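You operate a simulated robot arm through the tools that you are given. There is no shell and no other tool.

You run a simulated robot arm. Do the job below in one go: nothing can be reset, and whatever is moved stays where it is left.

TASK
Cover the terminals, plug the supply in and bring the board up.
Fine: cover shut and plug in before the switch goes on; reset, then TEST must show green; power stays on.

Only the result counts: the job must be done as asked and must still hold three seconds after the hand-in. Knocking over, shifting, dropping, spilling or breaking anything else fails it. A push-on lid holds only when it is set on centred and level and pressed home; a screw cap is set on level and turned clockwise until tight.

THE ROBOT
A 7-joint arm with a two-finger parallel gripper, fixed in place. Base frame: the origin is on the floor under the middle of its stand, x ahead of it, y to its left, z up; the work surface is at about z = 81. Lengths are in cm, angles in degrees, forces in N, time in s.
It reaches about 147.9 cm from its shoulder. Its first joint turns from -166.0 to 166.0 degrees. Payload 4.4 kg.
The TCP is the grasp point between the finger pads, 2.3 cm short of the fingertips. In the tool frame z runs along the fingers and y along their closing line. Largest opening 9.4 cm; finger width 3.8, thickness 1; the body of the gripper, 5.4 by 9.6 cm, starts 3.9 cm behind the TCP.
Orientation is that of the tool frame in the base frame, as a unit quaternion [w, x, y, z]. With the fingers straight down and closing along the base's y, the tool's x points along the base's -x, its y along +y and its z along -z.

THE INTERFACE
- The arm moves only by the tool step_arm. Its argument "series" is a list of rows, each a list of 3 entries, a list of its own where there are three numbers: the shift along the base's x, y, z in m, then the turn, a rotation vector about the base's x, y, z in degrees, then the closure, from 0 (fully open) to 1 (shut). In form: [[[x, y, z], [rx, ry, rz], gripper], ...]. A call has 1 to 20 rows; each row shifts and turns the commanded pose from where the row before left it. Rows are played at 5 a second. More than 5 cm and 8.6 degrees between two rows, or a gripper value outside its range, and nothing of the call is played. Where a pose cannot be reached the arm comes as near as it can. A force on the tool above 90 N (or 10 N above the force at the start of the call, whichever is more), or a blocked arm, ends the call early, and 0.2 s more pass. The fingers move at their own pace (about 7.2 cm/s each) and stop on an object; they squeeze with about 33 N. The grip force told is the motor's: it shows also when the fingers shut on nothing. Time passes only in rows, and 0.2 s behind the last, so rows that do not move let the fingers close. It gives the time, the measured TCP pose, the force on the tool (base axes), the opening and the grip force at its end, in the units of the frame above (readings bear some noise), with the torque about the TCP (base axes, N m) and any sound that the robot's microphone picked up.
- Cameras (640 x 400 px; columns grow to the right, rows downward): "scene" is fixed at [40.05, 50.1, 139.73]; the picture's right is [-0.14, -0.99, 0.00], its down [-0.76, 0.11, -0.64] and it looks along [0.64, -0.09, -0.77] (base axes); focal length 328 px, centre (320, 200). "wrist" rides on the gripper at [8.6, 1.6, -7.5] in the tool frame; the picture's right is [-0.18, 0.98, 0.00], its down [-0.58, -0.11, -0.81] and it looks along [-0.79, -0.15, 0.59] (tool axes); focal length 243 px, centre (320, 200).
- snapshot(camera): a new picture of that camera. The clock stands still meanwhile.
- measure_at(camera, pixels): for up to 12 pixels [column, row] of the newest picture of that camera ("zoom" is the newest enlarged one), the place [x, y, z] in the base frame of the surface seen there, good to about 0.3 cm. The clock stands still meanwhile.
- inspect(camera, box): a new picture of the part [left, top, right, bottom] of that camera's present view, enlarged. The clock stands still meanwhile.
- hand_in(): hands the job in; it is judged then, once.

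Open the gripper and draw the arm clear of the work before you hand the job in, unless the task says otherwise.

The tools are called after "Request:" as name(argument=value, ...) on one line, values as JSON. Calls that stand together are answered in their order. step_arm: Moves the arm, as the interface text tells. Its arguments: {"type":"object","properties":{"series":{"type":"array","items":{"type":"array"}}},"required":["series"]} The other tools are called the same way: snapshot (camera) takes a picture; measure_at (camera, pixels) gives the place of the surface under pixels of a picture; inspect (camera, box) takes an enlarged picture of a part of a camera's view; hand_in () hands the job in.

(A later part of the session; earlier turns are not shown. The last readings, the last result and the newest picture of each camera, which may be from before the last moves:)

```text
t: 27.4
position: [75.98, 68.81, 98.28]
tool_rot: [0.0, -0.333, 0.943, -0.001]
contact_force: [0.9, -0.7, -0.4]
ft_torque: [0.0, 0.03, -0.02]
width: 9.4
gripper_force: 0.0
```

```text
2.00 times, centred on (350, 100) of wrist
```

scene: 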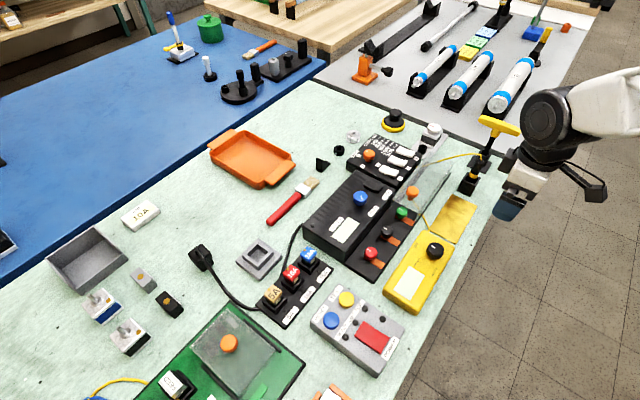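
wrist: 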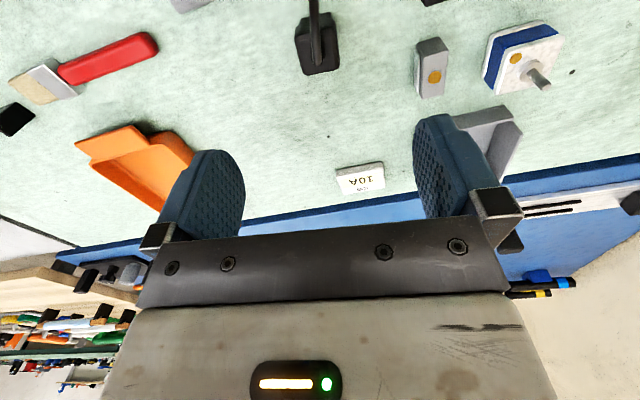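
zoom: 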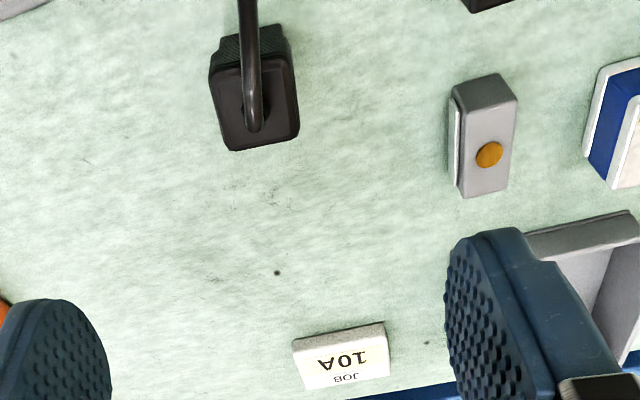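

The plug shows at zoom (255,90) with the cord leaving toward the camera, clear of both fingers. I measure its top corners to align.

Request:
measure_at(camera="zoom", pixels=[[212, 72], [233, 148], [297, 132], [287, 64], [240, 120], [255, 112], [280, 100], [225, 110], [264, 140], [290, 98], [215, 60], [285, 40]])

Request:
inspect(camera="wrist", box=[270, 0, 370, 90])

Request:
inspect(camera="scene", box=[170, 200, 290, 300])

```text
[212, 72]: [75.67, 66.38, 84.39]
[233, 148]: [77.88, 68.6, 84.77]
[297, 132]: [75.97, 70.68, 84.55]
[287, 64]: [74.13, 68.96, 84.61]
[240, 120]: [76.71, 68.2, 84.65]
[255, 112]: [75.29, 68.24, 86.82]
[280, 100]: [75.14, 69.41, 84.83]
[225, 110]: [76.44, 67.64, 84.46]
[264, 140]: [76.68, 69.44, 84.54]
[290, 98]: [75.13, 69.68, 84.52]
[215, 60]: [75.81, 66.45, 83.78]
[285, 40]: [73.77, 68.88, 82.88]
```

```text
4.44 times, centred on (320, 45) of wrist
```

zoom: 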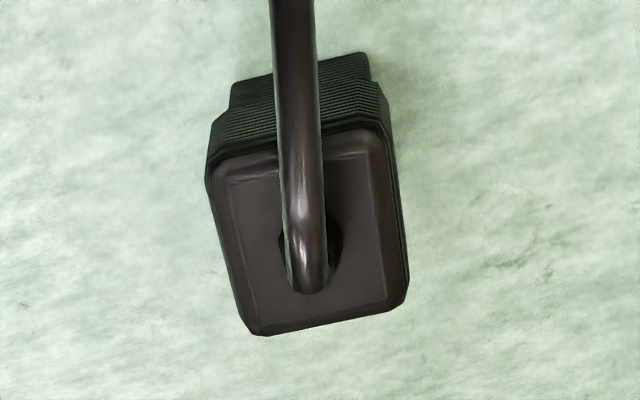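

```text
4.00 times, centred on (230, 250) of scene
```

zoom: 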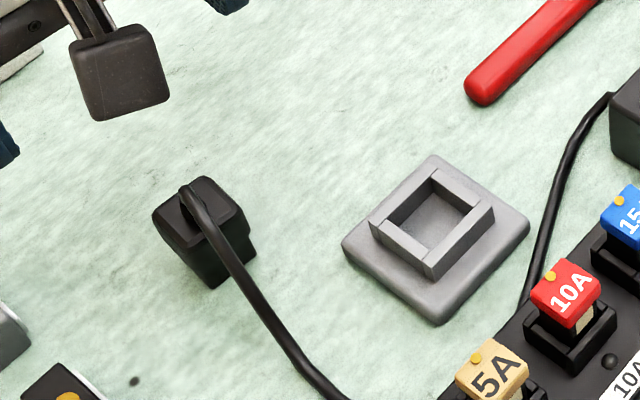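

The plug has a ribbed head with a narrower lower part; centre (75.9,68.66), edges at ~40°, matching my fingers. I measure the socket frame corners precisely in this zoom.

Request:
measure_at(camera="zoom", pixels=[[436, 170], [490, 207], [428, 268], [373, 224], [464, 188], [460, 240], [400, 248], [404, 196], [436, 183], [476, 210], [428, 252], [390, 222]])

Request:
measure_at(camera="zoom", pixels=[[430, 158], [524, 224], [437, 318], [347, 240], [477, 190], [480, 272], [392, 280], [388, 196], [428, 215], [440, 225], [418, 220], [430, 235]])

```text
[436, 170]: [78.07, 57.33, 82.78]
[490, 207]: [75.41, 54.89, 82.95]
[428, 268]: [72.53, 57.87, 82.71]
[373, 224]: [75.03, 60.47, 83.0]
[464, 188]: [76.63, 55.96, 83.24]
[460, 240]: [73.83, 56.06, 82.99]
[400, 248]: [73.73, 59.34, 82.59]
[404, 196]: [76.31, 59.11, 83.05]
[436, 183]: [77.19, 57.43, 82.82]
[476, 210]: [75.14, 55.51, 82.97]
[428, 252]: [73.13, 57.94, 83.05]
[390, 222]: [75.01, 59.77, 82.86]
```

```text
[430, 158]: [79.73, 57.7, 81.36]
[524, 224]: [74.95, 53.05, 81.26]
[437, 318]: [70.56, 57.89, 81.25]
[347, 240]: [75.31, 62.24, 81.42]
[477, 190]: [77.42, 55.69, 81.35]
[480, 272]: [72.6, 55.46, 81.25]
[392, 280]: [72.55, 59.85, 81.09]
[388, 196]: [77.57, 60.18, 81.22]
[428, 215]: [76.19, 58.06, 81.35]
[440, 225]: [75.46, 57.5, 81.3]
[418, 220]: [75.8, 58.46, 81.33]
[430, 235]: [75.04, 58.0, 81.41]
```

Socket centre ≈ (75.15,57.67), hole ≈ 2.95 cm, turned about 43.5° in tool-yaw terms. I narrow the fingers to ~6 cm (a grey block stands nearby) and descend onto the plug head.

Request:
step_arm(series=[[[0, -0.001, 0], [0, 0, 0], 0.36], [[0, 0, -0.04], [0, 0, 0], 0.36], [[0, 0, -0.04], [0, 0, 0], 0.36], [[0, 0, -0.03], [0, 0, 0], 0.36], [[0, 0, 0], [0, 0, 0], 0.36]])

Request:
inspect(camera="wrist", box=[170, 60, 470, 240])

Request:
inspect(camera="scene", box=[130, 180, 290, 310])

```text
t: 28.6
position: [75.9, 68.56, 87.34]
tool_rot: [0.0, -0.333, 0.943, 0.0]
contact_force: [-0.4, -0.5, 0.3]
ft_torque: [-0.02, 0.01, 0.0]
width: 6.02
gripper_force: 0.1
```

```text
2.13 times, centred on (320, 150) of wrist
```

zoom: 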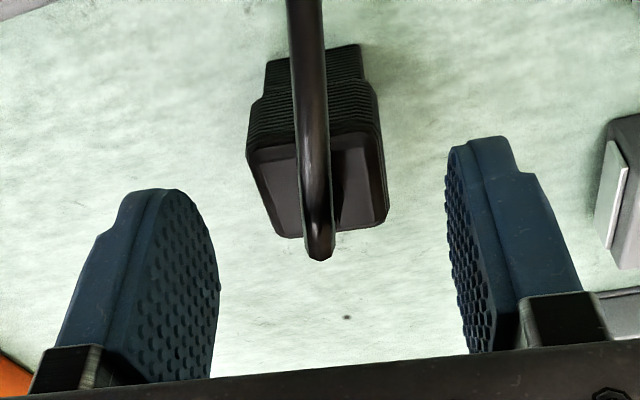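

```text
3.08 times, centred on (210, 245) of scene
```

zoom: 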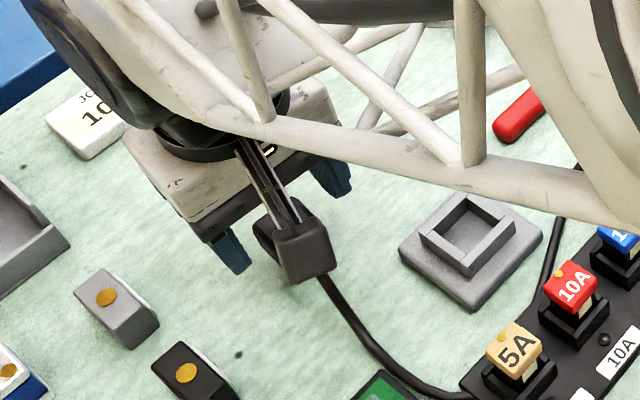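

The plug head is centred between the fingers (zoom (318,185) on the tool axis). I lower to TCP z≈85.4 and close.

Request:
step_arm(series=[[[0, 0.001, -0.0195], [0, 0, 0], 0.36], [[0, 0, 0], [0, 0, 0], 0.5], [[0, 0, 0], [0, 0, 0], 1], [[0, 0, 0], [0, 0, 0], 1], [[0, 0, 0], [0, 0, 0], 1]])

Request:
inspect(camera="wrist", box=[170, 60, 470, 240])

```text
t: 29.8
position: [75.87, 68.69, 85.34]
tool_rot: [0.0, -0.334, 0.943, 0.0]
contact_force: [-0.3, -0.5, 0.2]
ft_torque: [0.03, -0.01, 0.03]
width: 3.29
gripper_force: 33.4
```

```text
2.13 times, centred on (320, 150) of wrist
```

zoom: 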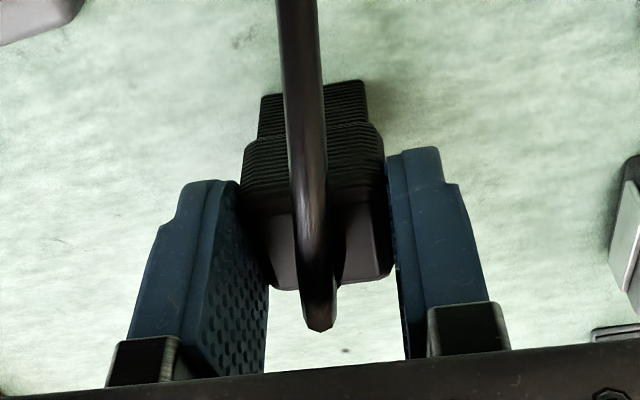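

Gripped the head at 3.29 cm. I lift 5 cm and look at it.

Request:
step_arm(series=[[[0, 0, 0.01], [0, 0, 0], 1], [[0, 0, 0.02], [0, 0, 0], 1], [[0, 0, 0.02], [0, 0, 0], 1], [[0, 0, 0], [0, 0, 0], 1]])

Request:
inspect(camera="wrist", box=[170, 60, 470, 240])

Request:
inspect(camera="scene", box=[130, 180, 290, 310])

```text
t: 30.8
position: [75.95, 68.63, 90.28]
tool_rot: [0.0, -0.335, 0.942, 0.001]
contact_force: [-0.7, 0.6, 0.0]
ft_torque: [0.03, 0.01, -0.02]
width: 3.29
gripper_force: 33.1
```

```text
2.13 times, centred on (320, 150) of wrist
```

zoom: 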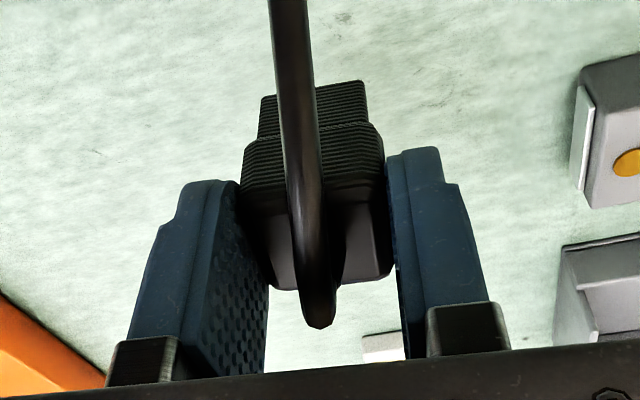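

```text
3.08 times, centred on (210, 245) of scene
```

zoom: 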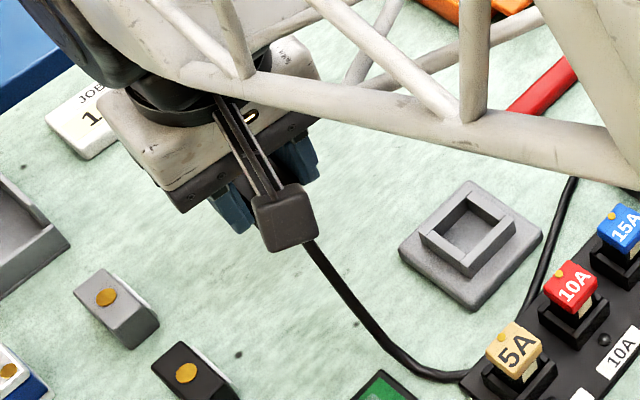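

Plug is lifted cleanly, bottom at about z 85.9. I carry it over the socket, turning 4.5° to match the frame.

Request:
step_arm(series=[[[-0.002, -0.0275, 0], [0, 0, 1.5], 1], [[-0.002, -0.0275, 0], [0, 0, 1.5], 1], [[-0.002, -0.0275, 0], [0, 0, 1.5], 1], [[-0.002, -0.0271, 0], [0, 0, 0], 1], [[0, 0, 0], [0, 0, 0], 1], [[0, 0, 0], [0, 0, 0], 1]])

Request:
snapshot(camera="wrist")

Request:
inspect(camera="wrist", box=[220, 60, 420, 190])

Request:
inspect(camera="scene", box=[180, 180, 340, 310])

```text
t: 32.2
position: [74.93, 57.45, 90.31]
tool_rot: [0.0, -0.371, 0.929, 0.001]
contact_force: [-0.3, -0.1, -0.9]
ft_torque: [0.0, 0.0, 0.0]
width: 3.3
gripper_force: 33.1
```

```text
taken
```

wrist: 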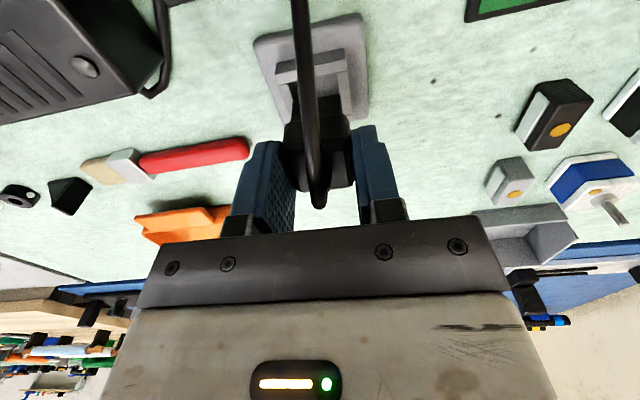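

```text
3.08 times, centred on (320, 125) of wrist
```

zoom: 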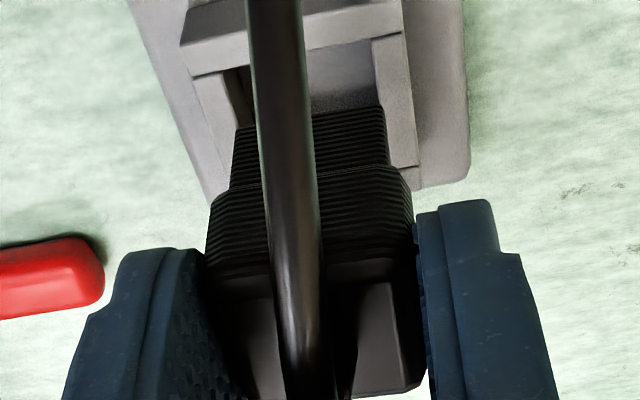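

```text
3.08 times, centred on (260, 245) of scene
```

zoom: 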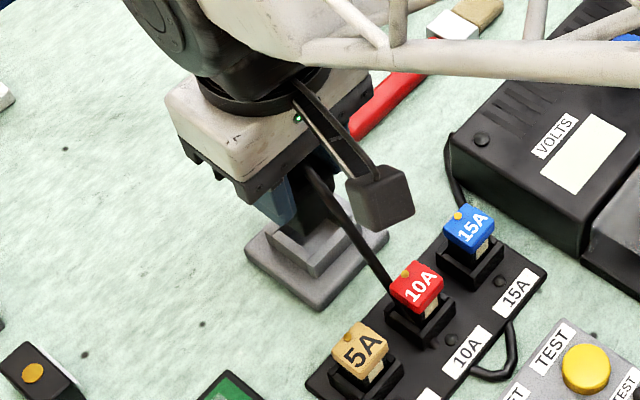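

The plug hangs just above the socket; the frame edges run parallel to the plug's ribs. I take a closer zoom to compare hole and plug positions.

Request:
inspect(camera="wrist", box=[250, 5, 390, 155])

Request:
measure_at(camera="zoom", pixels=[[200, 150], [400, 110], [190, 110], [390, 80], [250, 180], [395, 160], [420, 230], [215, 230], [310, 120], [470, 240], [160, 60], [430, 30]])

```text
2.67 times, centred on (320, 80) of wrist
```

zoom: 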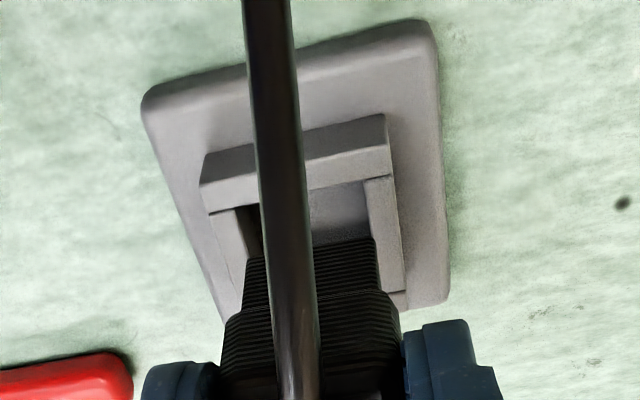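

```text
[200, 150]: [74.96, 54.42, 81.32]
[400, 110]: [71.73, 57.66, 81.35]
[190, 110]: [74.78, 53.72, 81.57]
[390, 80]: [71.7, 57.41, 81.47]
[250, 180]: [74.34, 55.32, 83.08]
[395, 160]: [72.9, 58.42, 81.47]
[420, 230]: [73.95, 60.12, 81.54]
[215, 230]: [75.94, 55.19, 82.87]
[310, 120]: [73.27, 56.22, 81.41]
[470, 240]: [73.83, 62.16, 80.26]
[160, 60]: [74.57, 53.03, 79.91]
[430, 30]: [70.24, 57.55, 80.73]
```

From the image geometry the hole centre is about 0.4 cm further +x than the plug. I shift by (+0.35,+0.06) and lower 2.1 cm so the plug's bottom hovers just over the frame, then compare again.

Request:
step_arm(series=[[[0.0035, 0.0006, 0], [0, 0, 0], 1], [[0, 0, -0.011], [0, 0, 0], 1], [[0, 0, -0.01], [0, 0, 0], 1], [[0, 0, 0], [0, 0, 0], 1], [[0, 0, 0], [0, 0, 0], 1]])

Request:
inspect(camera="wrist", box=[250, 40, 390, 160])

Request:
inspect(camera="scene", box=[220, 200, 300, 290])

```text
t: 33.4
position: [75.43, 57.81, 88.27]
tool_rot: [0.0, -0.371, 0.929, 0.0]
contact_force: [-0.4, -0.3, -0.8]
ft_torque: [0.0, 0.02, -0.02]
width: 3.29
gripper_force: 32.4
```

```text
3.33 times, centred on (320, 100) of wrist
```

zoom: 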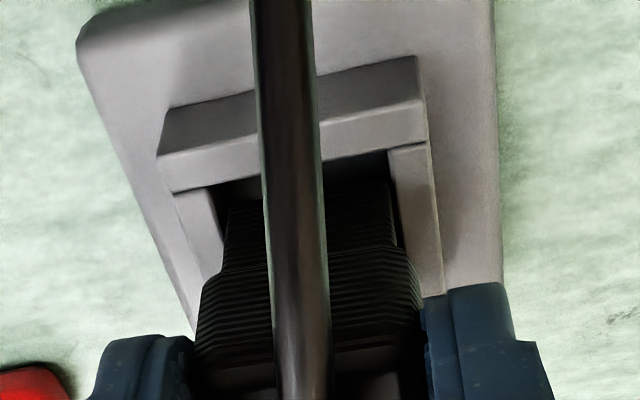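

```text
4.44 times, centred on (260, 245) of scene
```

zoom: 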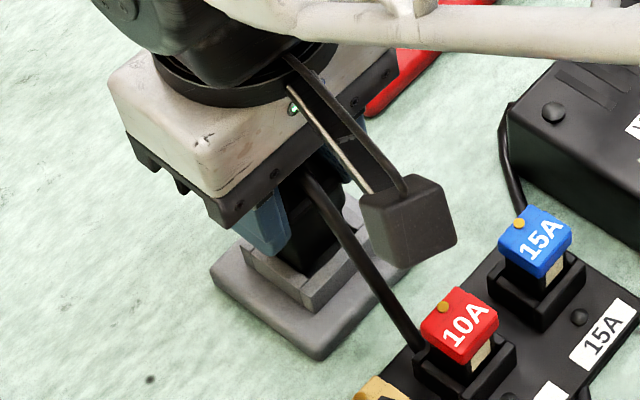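

Now the plug's lower part sits between the frame's inner edges (left 213 vs 228, right 388 vs 390), needing only ~0.5 mm more. I nudge and lower 0.9 cm gently.

Request:
step_arm(series=[[[0.0005, -0.0005, -0.003], [0, 0, 0], 1], [[0, 0, -0.003], [0, 0, 0], 1], [[0, 0, -0.003], [0, 0, 0], 1], [[0, 0, 0], [0, 0, 0], 1]])

Request:
inspect(camera="wrist", box=[250, 40, 390, 160])

```text
t: 34.4
position: [75.4, 57.75, 87.11]
tool_rot: [-0.001, -0.37, 0.929, 0.0]
contact_force: [-0.3, 0.6, -0.5]
ft_torque: [0.0, 0.02, 0.01]
width: 3.32
gripper_force: 32.8
```

```text
3.33 times, centred on (320, 100) of wrist
```

zoom: 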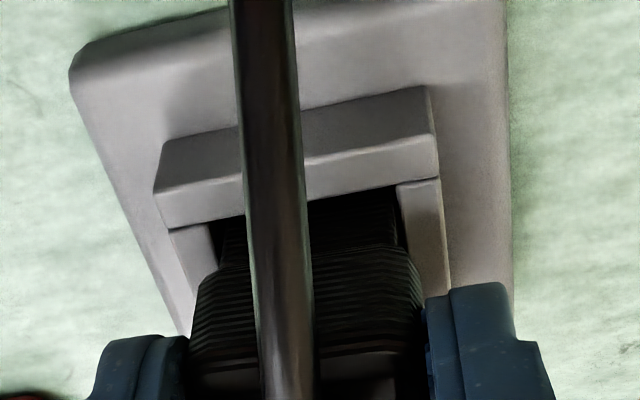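

No contact force and even gaps either side; the plug is entering the frame. I continue down 0.9 cm.

Request:
step_arm(series=[[[0, 0, -0.003], [0, 0, 0], 1], [[0, 0, -0.003], [0, 0, 0], 1], [[0, 0, -0.003], [0, 0, 0], 1], [[0, 0, 0], [0, 0, 0], 1]])

```text
t: 35.4
position: [75.56, 57.79, 86.56]
tool_rot: [0.001, -0.371, 0.929, 0.0]
contact_force: [-15.7, -14.3, 31.5]
ft_torque: [-0.75, 0.76, 0.17]
width: 3.33
gripper_force: 33.4
```

Contact: 31 N up with a sideways push toward (-x,-y) of ~21 N, so the plug rubs on the far side. I ease up 2 mm, shift ~1.2 mm toward (-x,-y), and lower again.

Request:
step_arm(series=[[[0, 0, 0.003], [0, 0, 0], 1], [[-0.001, -0.0008, 0], [0, 0, 0], 1], [[0, 0, -0.002], [0, 0, 0], 1], [[0, 0, -0.001], [0, 0, 0], 1], [[0, 0, 0], [0, 0, 0], 1]])

Request:
inspect(camera="wrist", box=[250, 40, 390, 160])

Request:
inspect(camera="scene", box=[220, 200, 300, 290])

```text
t: 36.6
position: [75.45, 57.74, 86.63]
tool_rot: [0.001, -0.37, 0.929, 0.001]
contact_force: [3.1, 2.6, 30.4]
ft_torque: [0.14, -0.12, 0.0]
width: 3.28
gripper_force: 33.0
```

```text
3.33 times, centred on (320, 100) of wrist
```

zoom: 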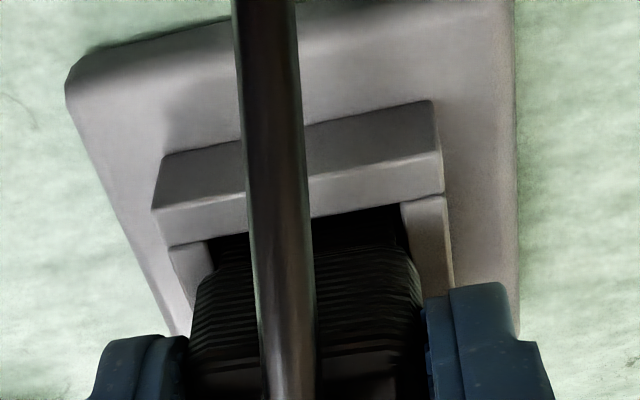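

```text
4.44 times, centred on (260, 245) of scene
```

zoom: 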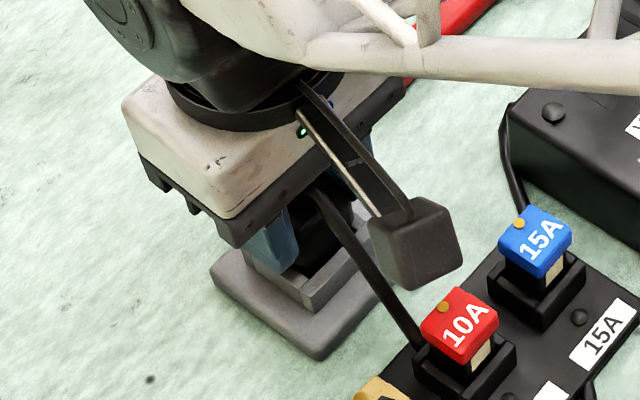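

Now the force is purely vertical (30 N, no side load), so the plug is lined up and needs pressing home. I press down in small steps.

Request:
step_arm(series=[[[0, 0, -0.001], [0, 0, 0], 1], [[0, 0, -0.001], [0, 0, 0], 1], [[0, 0, 0], [0, 0, 0], 1]])

```text
t: 37.4
position: [75.52, 57.71, 86.57]
tool_rot: [0.002, -0.371, 0.929, 0.0]
contact_force: [-3.7, -13.3, 69.0]
ft_torque: [-0.59, 0.26, 0.05]
width: 3.32
gripper_force: 33.2
```

The force rose to 69 N with almost no travel, and it acts centrally. Before pressing harder I look at how deep the plug really is.

Request:
inspect(camera="wrist", box=[250, 40, 390, 160])

Request:
inspect(camera="scene", box=[235, 225, 285, 275])

```text
3.33 times, centred on (320, 100) of wrist
```

zoom: 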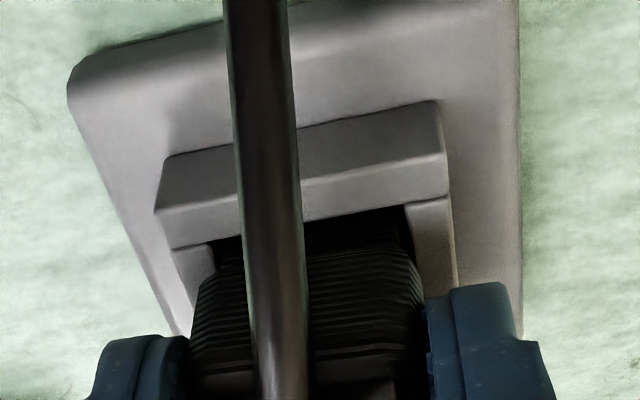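

```text
8.00 times, centred on (260, 250) of scene
```

zoom: 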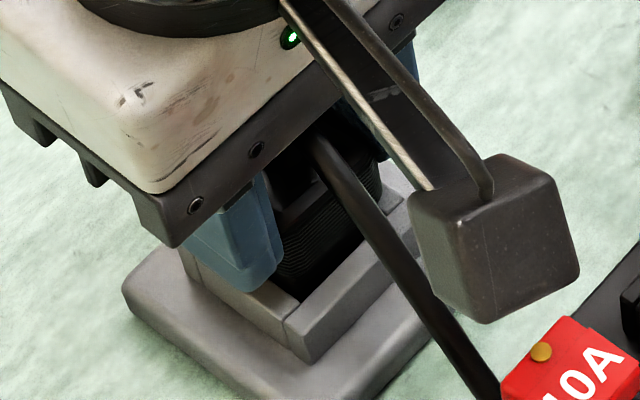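

I need to see whether the head's shoulder already rests on the frame, so I zoom much tighter from the scene camera.

Request:
inspect(camera="scene", box=[246, 238, 276, 268])

Request:
inspect(camera="wrist", box=[290, 90, 360, 150])

```text
13.33 times, centred on (261, 253) of scene
```

zoom: 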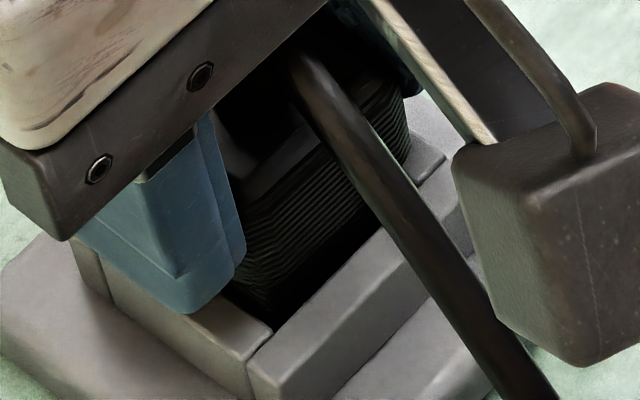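

```text
6.67 times, centred on (325, 120) of wrist
```

zoom: 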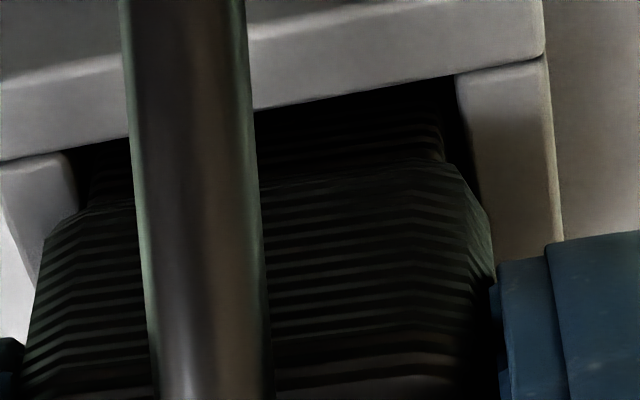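

Comparing gaps: the near wall shows ~0.3 cm gap while side gaps are ~0.15 cm, so the plug is still ~1.5 mm too far toward the far wall. I raise 4 mm, shift toward the camera side (-x,-y) and try again.

Request:
step_arm(series=[[[0, 0, 0.003], [0, 0, 0], 1], [[0, 0, 0.002], [0, 0, 0], 1], [[-0.0011, -0.001, 0], [0, 0, 0], 1], [[0, 0, -0.002], [0, 0, 0], 1], [[0, 0, 0], [0, 0, 0], 1]])

Request:
step_arm(series=[[[0, 0, -0.002], [0, 0, 0], 1], [[0, 0, 0], [0, 0, 0], 1]])

```text
t: 38.6
position: [75.18, 57.5, 86.34]
tool_rot: [-0.001, -0.37, 0.929, -0.001]
contact_force: [-7.6, -4.9, 18.7]
ft_torque: [-0.18, 0.39, -0.02]
width: 3.32
gripper_force: 33.1
```

```text
t: 39.2
position: [75.2, 57.51, 86.33]
tool_rot: [0.0, -0.371, 0.929, 0.0]
contact_force: [-11.7, -5.1, 22.8]
ft_torque: [-0.24, 0.56, 0.02]
width: 3.33
gripper_force: 32.6
```

It went deeper (z 86.33) with less force (23 N); there's still a push toward -x. I shift another ~0.7 mm that way and keep lowering.

Request:
step_arm(series=[[[-0.0006, -0.0003, 0], [0, 0, 0], 1], [[0, 0, -0.002], [0, 0, 0], 1], [[0, 0, 0], [0, 0, 0], 1]])

Request:
step_arm(series=[[[0, 0, -0.002], [0, 0, 0], 1], [[0, 0, 0], [0, 0, 0], 1]])

```text
t: 40.0
position: [75.28, 57.51, 86.37]
tool_rot: [0.001, -0.371, 0.929, 0.0]
contact_force: [-3.3, -0.2, 28.6]
ft_torque: [0.07, 0.15, 0.01]
width: 3.31
gripper_force: 32.6
```

```text
t: 40.6
position: [75.29, 57.56, 86.03]
tool_rot: [0.001, -0.37, 0.929, 0.0]
contact_force: [-0.9, 3.9, 28.3]
ft_torque: [0.2, -0.05, -0.03]
width: 3.32
gripper_force: 33.0
```

It moved down to z 86.03 at a steady 28 N. I check whether the plug goes in or slips in the fingers.

Request:
inspect(camera="wrist", box=[250, 40, 390, 160])

Request:
inspect(camera="scene", box=[246, 238, 276, 268])

```text
3.33 times, centred on (320, 100) of wrist
```

zoom: 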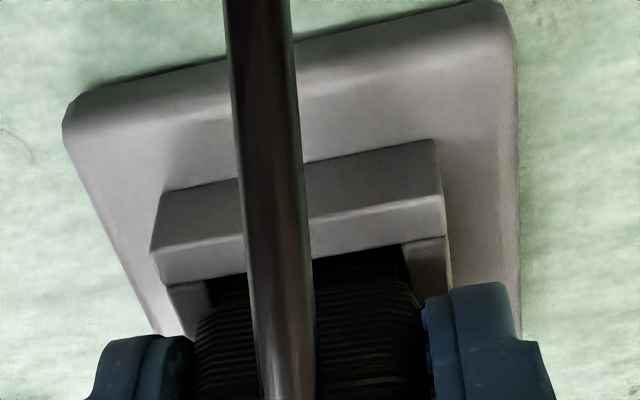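

```text
13.33 times, centred on (261, 253) of scene
```

zoom: 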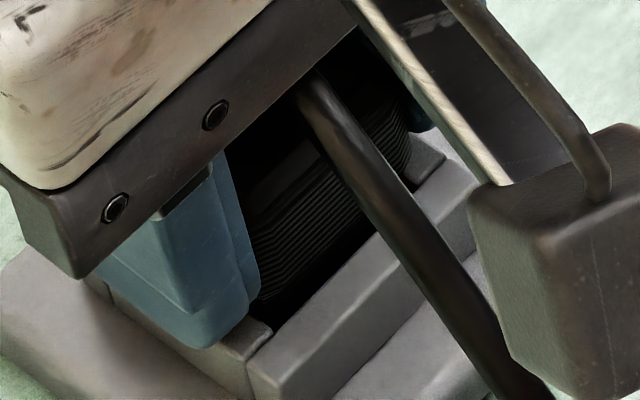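

I zoom tightly on the plug in the wrist view to compare its position in the fingers with before.

Request:
inspect(camera="wrist", box=[280, 90, 365, 170])

Request:
inspect(camera="wrist", box=[220, 80, 420, 230])

```text
5.00 times, centred on (322, 130) of wrist
```

zoom: 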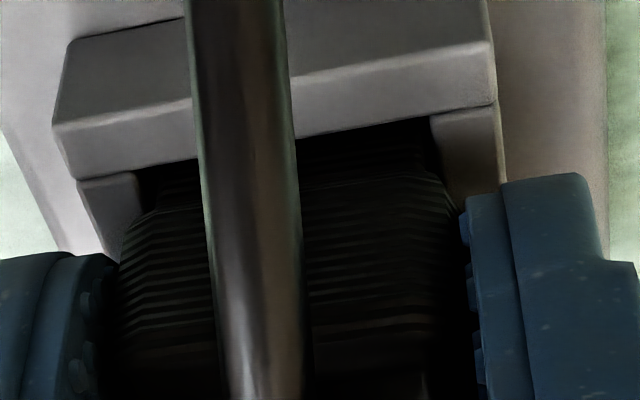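

```text
2.67 times, centred on (320, 155) of wrist
```

zoom: 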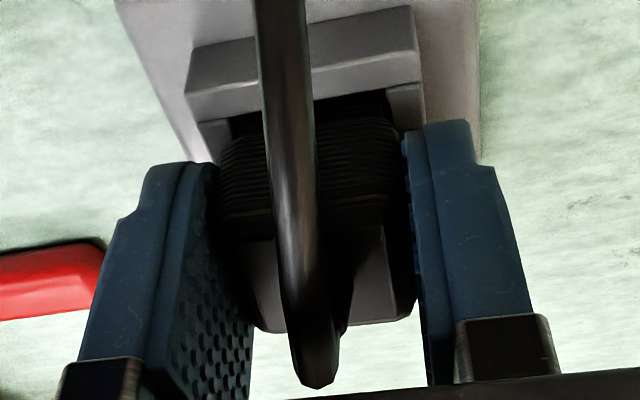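

The plug seems to have slid ~0.5 cm up within the fingers, so it is still stuck about 0.8 cm short, perhaps by a small yaw mismatch. I zoom in to compare the slope of the plug's ribs with the frame edge.

Request:
inspect(camera="wrist", box=[278, 95, 358, 145])

Request:
inspect(camera="wrist", box=[270, 140, 370, 220])

```text
8.00 times, centred on (318, 120) of wrist
```

zoom: 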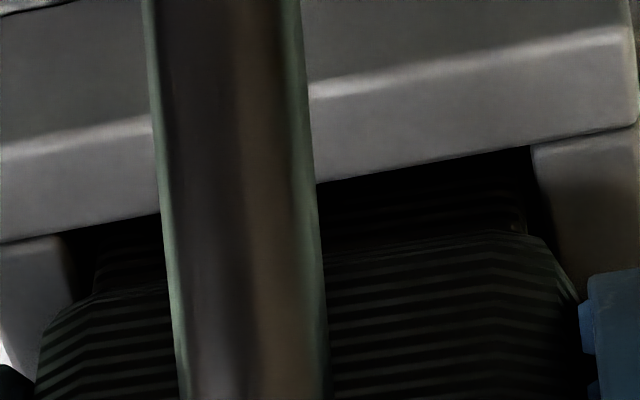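

```text
5.00 times, centred on (320, 180) of wrist
```

zoom: 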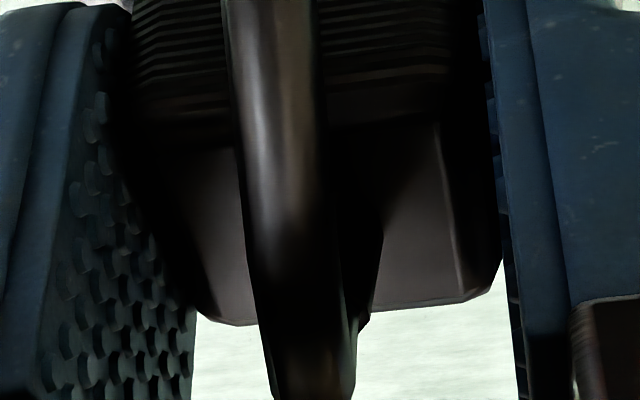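

Yaw agrees within ~1° and side gaps are even, so it just needs a firmer push than the grip friction allows. I open, rise, and will press on the plug's top with the fingertips either side of the cord.

Request:
step_arm(series=[[[0, 0, 0.001], [0, 0, 0], 1], [[0, 0, 0], [0, 0, 0], 0.6], [[0, 0, 0], [0, 0, 0], 0.5], [[0, 0, 0.02], [0, 0, 0], 0.5], [[0, 0, 0.02], [0, 0, 0], 0.5], [[0, 0, 0.01], [0, 0, 0], 0.5], [[0, 0, 0], [0, 0, 0], 0.5]])

Request:
inspect(camera="wrist", box=[220, 40, 420, 190])

Request:
inspect(camera="scene", box=[235, 215, 285, 265])

```text
t: 42.2
position: [75.23, 57.51, 91.03]
tool_rot: [0.0, -0.37, 0.929, -0.001]
contact_force: [0.2, 0.7, -0.1]
ft_torque: [0.0, 0.02, 0.0]
width: 4.7
gripper_force: 0.3
```

```text
2.67 times, centred on (320, 115) of wrist
```

zoom: 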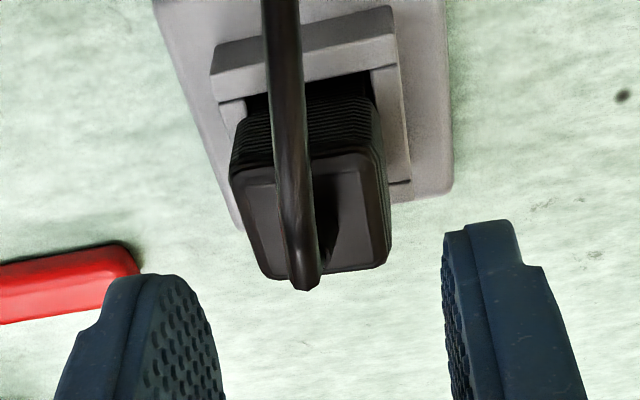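

```text
8.00 times, centred on (260, 240) of scene
```

zoom: 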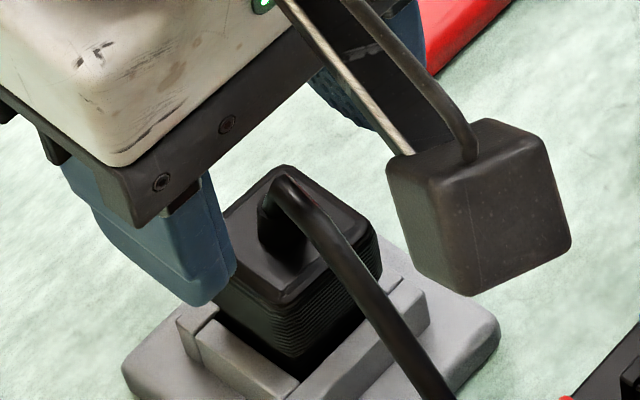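

The plug stands upright in the socket by itself, not fully down. I measure its top against the frame.

Request:
measure_at(camera="zoom", pixels=[[285, 175], [360, 225], [287, 300], [300, 250], [330, 240], [250, 250], [420, 300], [215, 340], [380, 340], [480, 320], [160, 370], [340, 300]])

Request:
inspect(camera="wrist", box=[260, 30, 360, 160])

```text
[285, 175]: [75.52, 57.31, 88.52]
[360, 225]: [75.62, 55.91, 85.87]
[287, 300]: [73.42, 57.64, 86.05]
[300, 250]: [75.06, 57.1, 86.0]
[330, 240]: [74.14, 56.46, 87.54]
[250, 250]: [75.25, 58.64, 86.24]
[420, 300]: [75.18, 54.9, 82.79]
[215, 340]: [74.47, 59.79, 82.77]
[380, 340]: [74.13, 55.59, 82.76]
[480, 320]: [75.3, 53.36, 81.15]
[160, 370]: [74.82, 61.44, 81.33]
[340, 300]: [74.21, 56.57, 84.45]
```

```text
3.08 times, centred on (310, 95) of wrist
```

zoom: 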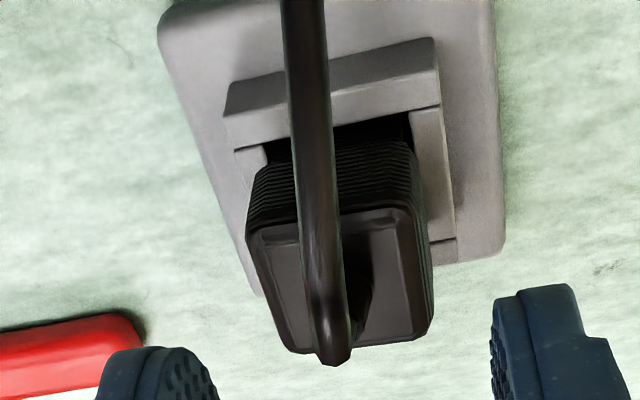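

Plug top is at z≈86.0, about 0.9 cm above its seated height. I set the fingers ~1.6 cm apart so the cord passes between them and lower until they touch the top.

Request:
step_arm(series=[[[0, 0, 0], [0, 0, 0], 0.83], [[0, 0, 0], [0, 0, 0], 0.83], [[0, 0, -0.01], [0, 0, 0], 0.83], [[0, 0, -0.01], [0, 0, 0], 0.83], [[0, 0, 0], [0, 0, 0], 0.83]])

Request:
inspect(camera="wrist", box=[240, 50, 400, 200])

Request:
inspect(camera="scene", box=[235, 215, 285, 265])

```text
t: 43.4
position: [75.18, 57.57, 89.03]
tool_rot: [-0.001, -0.371, 0.929, -0.001]
contact_force: [-0.2, 0.3, -0.4]
ft_torque: [0.04, 0.0, -0.02]
width: 1.58
gripper_force: 0.1
```

```text
2.67 times, centred on (320, 125) of wrist
```

zoom: 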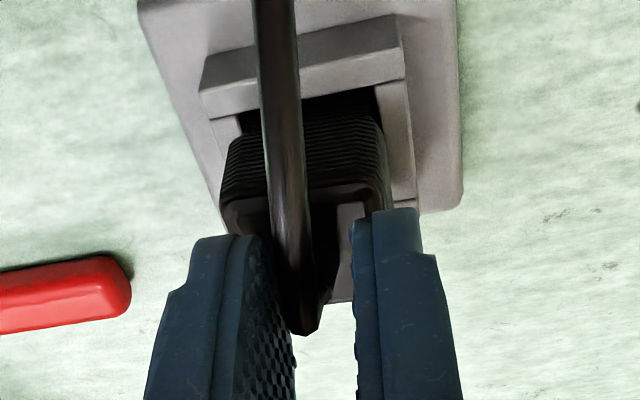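

```text
8.00 times, centred on (260, 240) of scene
```

zoom: 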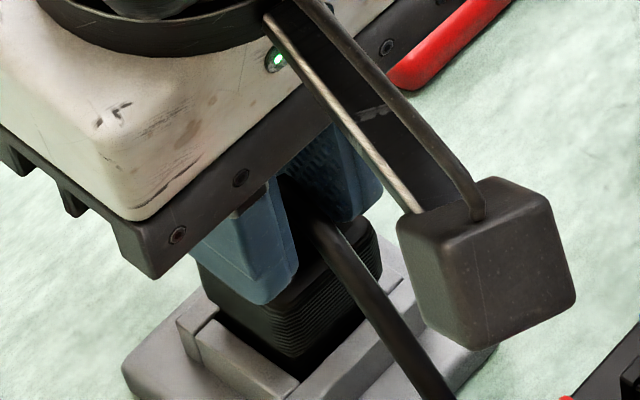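

The fingers straddle the cord and sit over both sides of the plug's top. I lower until contact in small steps.

Request:
step_arm(series=[[[0, 0, -0.004], [0, 0, 0], 0.83], [[0, 0, -0.002], [0, 0, 0], 0.83], [[0, 0, -0.001], [0, 0, 0], 0.83], [[0, 0, 0], [0, 0, 0], 0.83]])

```text
t: 44.4
position: [75.18, 57.54, 88.39]
tool_rot: [0.002, -0.371, 0.929, 0.0]
contact_force: [-6.8, -0.7, 17.4]
ft_torque: [-0.03, 0.45, 0.01]
width: 1.8
gripper_force: 1.6
```

Contact at 17 N. I press on in 1–2 mm steps, watching for it to drop home.

Request:
step_arm(series=[[[0, 0, -0.0015], [0, 0, 0], 0.83], [[0, 0, -0.0015], [0, 0, 0], 0.83], [[0, 0, 0], [0, 0, 0], 0.83]])

```text
t: 45.2
position: [75.27, 57.63, 88.5]
tool_rot: [0.002, -0.37, 0.929, 0.0]
contact_force: [-20.2, -5.8, 61.8]
ft_torque: [-0.34, 1.28, 0.0]
width: 1.75
gripper_force: 1.8
```

Rigid again at 62 N, so something else blocks it – maybe a keyed orientation. I back off and look into the gap around the plug.

Request:
step_arm(series=[[[0, 0, 0.02], [0, 0, 0], 0.83], [[0, 0, 0.03], [0, 0, 0], 0.7], [[0.02, 0.02, 0.03], [0, 0, 0], 0.5], [[0.02, 0.02, 0.02], [0, 0, 0], 0.3], [[0, 0, 0], [0, 0, 0], 0.3]])

Request:
inspect(camera="wrist", box=[250, 0, 370, 80])

Request:
inspect(camera="scene", box=[240, 225, 280, 265])

```text
t: 46.4
position: [79.33, 61.59, 97.96]
tool_rot: [-0.001, -0.371, 0.929, 0.0]
contact_force: [-0.3, 0.0, 0.0]
ft_torque: [-0.02, 0.01, -0.02]
width: 6.6
gripper_force: 0.0
```

```text
5.00 times, centred on (310, 40) of wrist
```

zoom: 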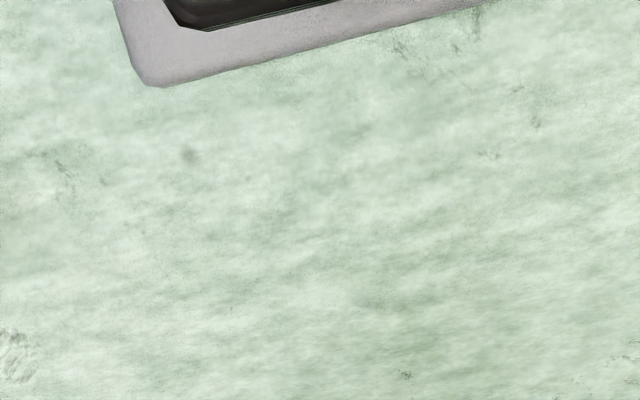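

```text
10.00 times, centred on (260, 245) of scene
```

zoom: 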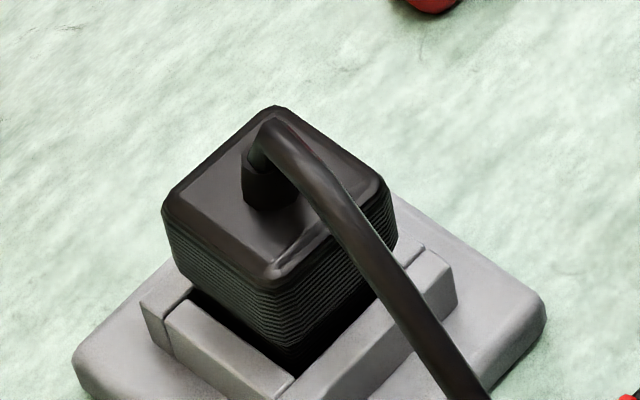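

Clear scene view now: plug top corners at (275,107),(385,185),(270,285),(165,210) sitting proud in the frame. I measure both again for centring and yaw.

Request:
measure_at(camera="zoom", pixels=[[275, 112], [381, 186], [270, 278], [170, 208], [200, 245], [230, 150], [330, 150], [215, 180], [330, 240], [240, 240], [350, 200], [220, 210]])

Request:
measure_at(camera="zoom", pixels=[[148, 300], [190, 282], [175, 320], [293, 378], [450, 265], [420, 250], [375, 320], [235, 350], [300, 385], [345, 340], [425, 275], [165, 290]])

```text
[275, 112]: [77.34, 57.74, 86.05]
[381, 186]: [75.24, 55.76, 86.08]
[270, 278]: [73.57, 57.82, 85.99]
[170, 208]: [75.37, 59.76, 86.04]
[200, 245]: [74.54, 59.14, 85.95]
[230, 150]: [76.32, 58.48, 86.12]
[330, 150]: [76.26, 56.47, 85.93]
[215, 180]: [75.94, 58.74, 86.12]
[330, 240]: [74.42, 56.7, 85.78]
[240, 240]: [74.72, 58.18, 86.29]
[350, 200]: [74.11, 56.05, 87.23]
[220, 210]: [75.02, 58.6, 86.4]
```

```text
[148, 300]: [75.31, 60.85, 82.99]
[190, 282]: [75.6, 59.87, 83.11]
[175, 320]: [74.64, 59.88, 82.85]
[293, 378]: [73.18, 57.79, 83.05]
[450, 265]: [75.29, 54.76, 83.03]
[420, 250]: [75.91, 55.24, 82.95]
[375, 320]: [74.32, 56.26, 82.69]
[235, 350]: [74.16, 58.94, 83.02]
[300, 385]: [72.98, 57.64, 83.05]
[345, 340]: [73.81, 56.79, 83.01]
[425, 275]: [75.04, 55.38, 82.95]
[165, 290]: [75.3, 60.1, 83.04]
```

The plug is centred and turned correctly (centre (75.38,57.77), diag -1.5°) yet stops about 1 cm short. I'll grip it again, lift it out and look into the hole and at the nose.

Request:
step_arm(series=[[[-0.02, -0.019, 0], [0, 0, 0], 0.4], [[-0.0195, -0.0192, -0.02], [0, 0, 0], 0.45], [[0, 0, -0.04], [0, 0, 0], 0.45], [[0, 0, -0.04], [0, 0, 0], 0.45], [[0, 0, -0.013], [0, 0, 0], 0.45], [[0, 0, 0], [0, 0, 0], 0.45]])

Request:
inspect(camera="wrist", box=[240, 60, 400, 210])

```text
t: 47.8
position: [75.36, 57.65, 86.78]
tool_rot: [0.0, -0.37, 0.929, -0.001]
contact_force: [0.5, 0.2, -0.4]
ft_torque: [-0.01, -0.04, 0.01]
width: 5.18
gripper_force: 0.1
```

```text
2.67 times, centred on (320, 135) of wrist
```

zoom: 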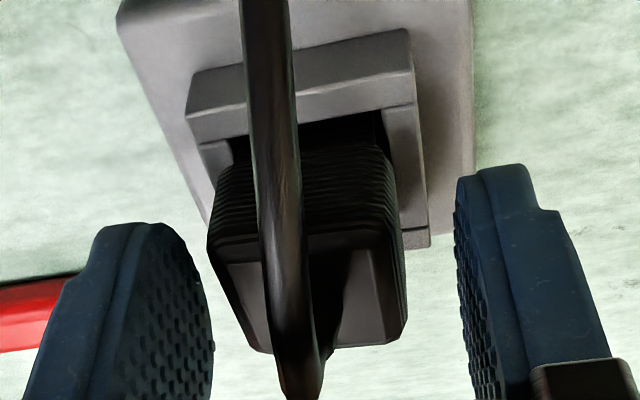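

I align slightly and close on the head, then lift it straight out by 3 cm.

Request:
step_arm(series=[[[0.0006, -0.0006, -0.002], [0, 0, 0], 0.5], [[0, 0, 0], [0, 0, 0], 1], [[0, 0, 0], [0, 0, 0], 1], [[0, 0, 0], [0, 0, 0], 1], [[0, 0, 0.01], [0, 0, 0], 1], [[0, 0, 0.015], [0, 0, 0], 1], [[0, 0, 0.015], [0, 0, 0], 1], [[0, 0, 0.015], [0, 0, 0], 1], [[0, 0, 0], [0, 0, 0], 1]])

Request:
inspect(camera="wrist", box=[240, 10, 400, 150])

Request:
inspect(camera="scene", box=[235, 220, 285, 270])

```text
t: 49.8
position: [75.34, 57.69, 92.07]
tool_rot: [0.0, -0.371, 0.929, 0.0]
contact_force: [0.5, 0.9, -0.6]
ft_torque: [0.02, -0.03, 0.02]
width: 3.32
gripper_force: 33.5
```

```text
2.86 times, centred on (320, 80) of wrist
```

zoom: 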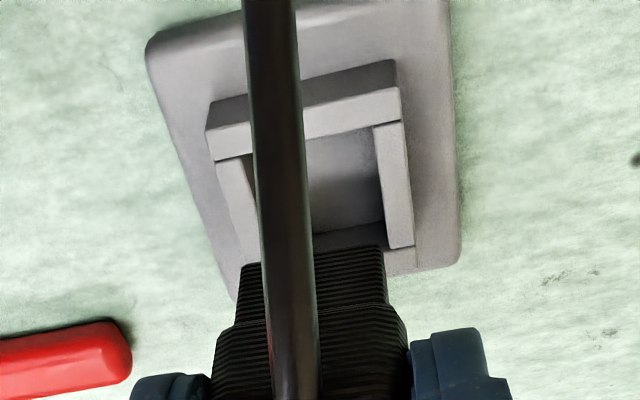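

```text
8.00 times, centred on (260, 245) of scene
```

zoom: 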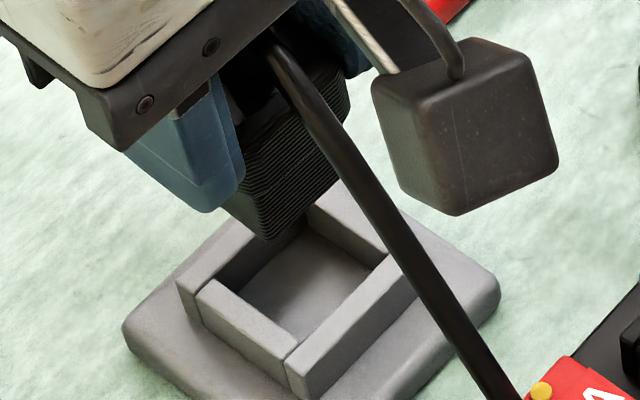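

The hole is empty with a flat floor. I measure the inner corners of the hole and the nose's bottom edges in this zoom.

Request:
measure_at(camera="zoom", pixels=[[292, 342], [208, 283], [386, 254], [250, 312], [340, 300], [300, 280], [320, 260], [330, 215], [355, 235], [230, 255], [290, 330], [375, 262]])

Request:
measure_at(camera="zoom", pixels=[[268, 236], [266, 225], [230, 205], [335, 178], [300, 205], [335, 165], [345, 130], [290, 195], [270, 205], [250, 150], [310, 150], [245, 215]])

```text
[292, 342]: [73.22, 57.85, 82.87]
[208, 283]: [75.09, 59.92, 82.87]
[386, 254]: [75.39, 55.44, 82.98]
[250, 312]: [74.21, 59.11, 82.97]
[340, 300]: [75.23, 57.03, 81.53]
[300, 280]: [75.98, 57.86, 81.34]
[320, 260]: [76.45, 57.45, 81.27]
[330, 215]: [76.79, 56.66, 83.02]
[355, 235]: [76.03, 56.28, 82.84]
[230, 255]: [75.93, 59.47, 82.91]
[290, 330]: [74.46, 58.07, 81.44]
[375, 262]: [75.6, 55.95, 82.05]
```

```text
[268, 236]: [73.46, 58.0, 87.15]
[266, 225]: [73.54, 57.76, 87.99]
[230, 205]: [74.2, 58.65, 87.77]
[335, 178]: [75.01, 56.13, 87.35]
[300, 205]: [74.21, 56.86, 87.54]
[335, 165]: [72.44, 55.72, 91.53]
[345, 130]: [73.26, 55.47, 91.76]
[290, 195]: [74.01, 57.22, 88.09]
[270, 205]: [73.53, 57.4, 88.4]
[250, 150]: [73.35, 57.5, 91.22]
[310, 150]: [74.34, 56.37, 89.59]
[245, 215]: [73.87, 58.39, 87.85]
```

Nose measures ~2.7 cm against a ~3.0–3.15 cm hole, so it should fit. I profile the plug's near face from the wrist view to learn where its shoulder is.

Request:
inspect(camera="wrist", box=[270, 80, 370, 180])

Request:
measure_at(camera="zoom", pixels=[[390, 65], [390, 85], [390, 105], [390, 125], [390, 145], [390, 165], [390, 185], [390, 205], [390, 225], [390, 245], [390, 265], [390, 290]])

```text
4.00 times, centred on (320, 130) of wrist
```

zoom: 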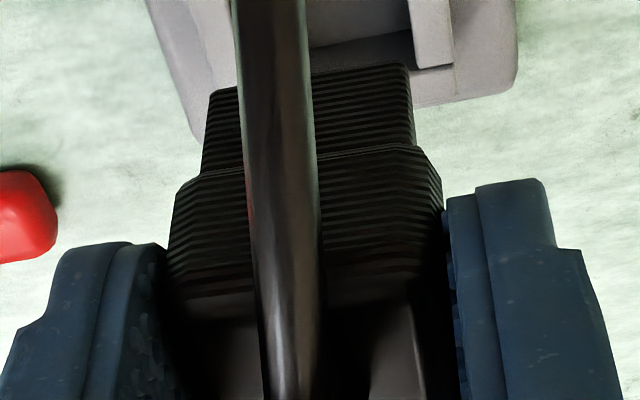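

```text
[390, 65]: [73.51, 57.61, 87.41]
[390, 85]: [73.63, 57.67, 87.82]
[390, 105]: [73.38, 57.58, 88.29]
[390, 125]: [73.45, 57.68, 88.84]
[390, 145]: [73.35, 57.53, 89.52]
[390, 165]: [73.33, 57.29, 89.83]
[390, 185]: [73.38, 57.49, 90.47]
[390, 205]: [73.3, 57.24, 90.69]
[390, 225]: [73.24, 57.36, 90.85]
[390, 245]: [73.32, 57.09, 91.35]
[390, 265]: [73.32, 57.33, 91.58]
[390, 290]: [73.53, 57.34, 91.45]
```

The nose is ~2.1 cm long and the fit looks tight (hole ~2.85–3.0 vs nose 2.72), and the ribs look ~2–3° off the frame edge. I measure both edges' directions for a yaw correction.

Request:
measure_at(camera="zoom", pixels=[[216, 98], [228, 97], [330, 80], [345, 78], [360, 76], [375, 74], [390, 72], [400, 71], [202, 190], [225, 186], [340, 165], [410, 156]])

Request:
inspect(camera="wrist", box=[260, 10, 380, 110])

```text
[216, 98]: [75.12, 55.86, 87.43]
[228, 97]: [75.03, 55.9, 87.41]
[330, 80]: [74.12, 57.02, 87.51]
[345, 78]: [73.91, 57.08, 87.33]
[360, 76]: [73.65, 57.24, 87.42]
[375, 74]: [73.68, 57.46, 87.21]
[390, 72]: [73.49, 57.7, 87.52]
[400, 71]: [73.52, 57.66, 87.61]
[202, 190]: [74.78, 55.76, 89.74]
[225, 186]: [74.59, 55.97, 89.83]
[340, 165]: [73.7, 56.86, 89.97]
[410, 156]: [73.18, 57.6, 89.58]
```

```text
4.00 times, centred on (320, 60) of wrist
```

zoom: 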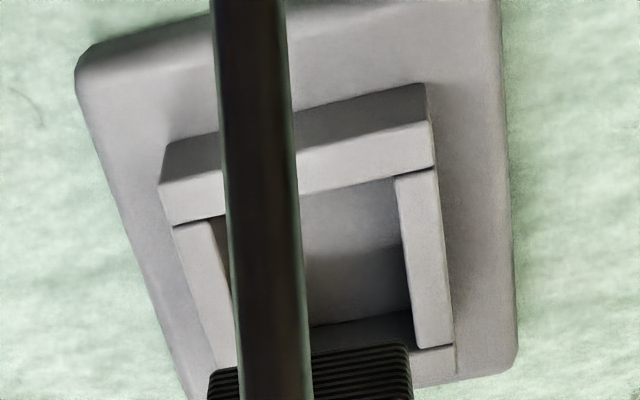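

The plug's edge lies at ~131°, i.e. ~2.3° short of the tool's 133.5°. Now the frame's near wall edges the same way.

Request:
measure_at(camera="zoom", pixels=[[165, 190], [180, 187], [195, 184], [390, 138], [410, 133], [428, 129], [178, 221], [200, 216], [340, 186], [400, 172], [420, 168], [430, 166]])

Request:
measure_at(camera="zoom", pixels=[[402, 185], [405, 215], [410, 245], [413, 275], [416, 305], [419, 335], [433, 180], [438, 220], [443, 260], [447, 300], [451, 335], [215, 240]])

```text
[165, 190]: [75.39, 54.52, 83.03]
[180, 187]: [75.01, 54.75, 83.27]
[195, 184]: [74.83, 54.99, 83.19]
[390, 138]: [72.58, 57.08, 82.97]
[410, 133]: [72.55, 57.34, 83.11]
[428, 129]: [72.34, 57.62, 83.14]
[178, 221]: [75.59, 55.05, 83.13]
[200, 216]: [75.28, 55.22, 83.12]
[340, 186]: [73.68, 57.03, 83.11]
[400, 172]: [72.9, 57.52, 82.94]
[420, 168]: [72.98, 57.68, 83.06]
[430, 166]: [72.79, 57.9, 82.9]
```

```text
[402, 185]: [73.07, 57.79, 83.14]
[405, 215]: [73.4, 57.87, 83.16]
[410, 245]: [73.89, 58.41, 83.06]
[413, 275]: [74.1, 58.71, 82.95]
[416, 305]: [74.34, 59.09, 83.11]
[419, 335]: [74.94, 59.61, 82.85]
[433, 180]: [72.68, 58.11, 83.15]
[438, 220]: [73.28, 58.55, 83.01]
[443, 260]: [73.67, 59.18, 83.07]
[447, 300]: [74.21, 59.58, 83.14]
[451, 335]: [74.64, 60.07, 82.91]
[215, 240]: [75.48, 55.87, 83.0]
```

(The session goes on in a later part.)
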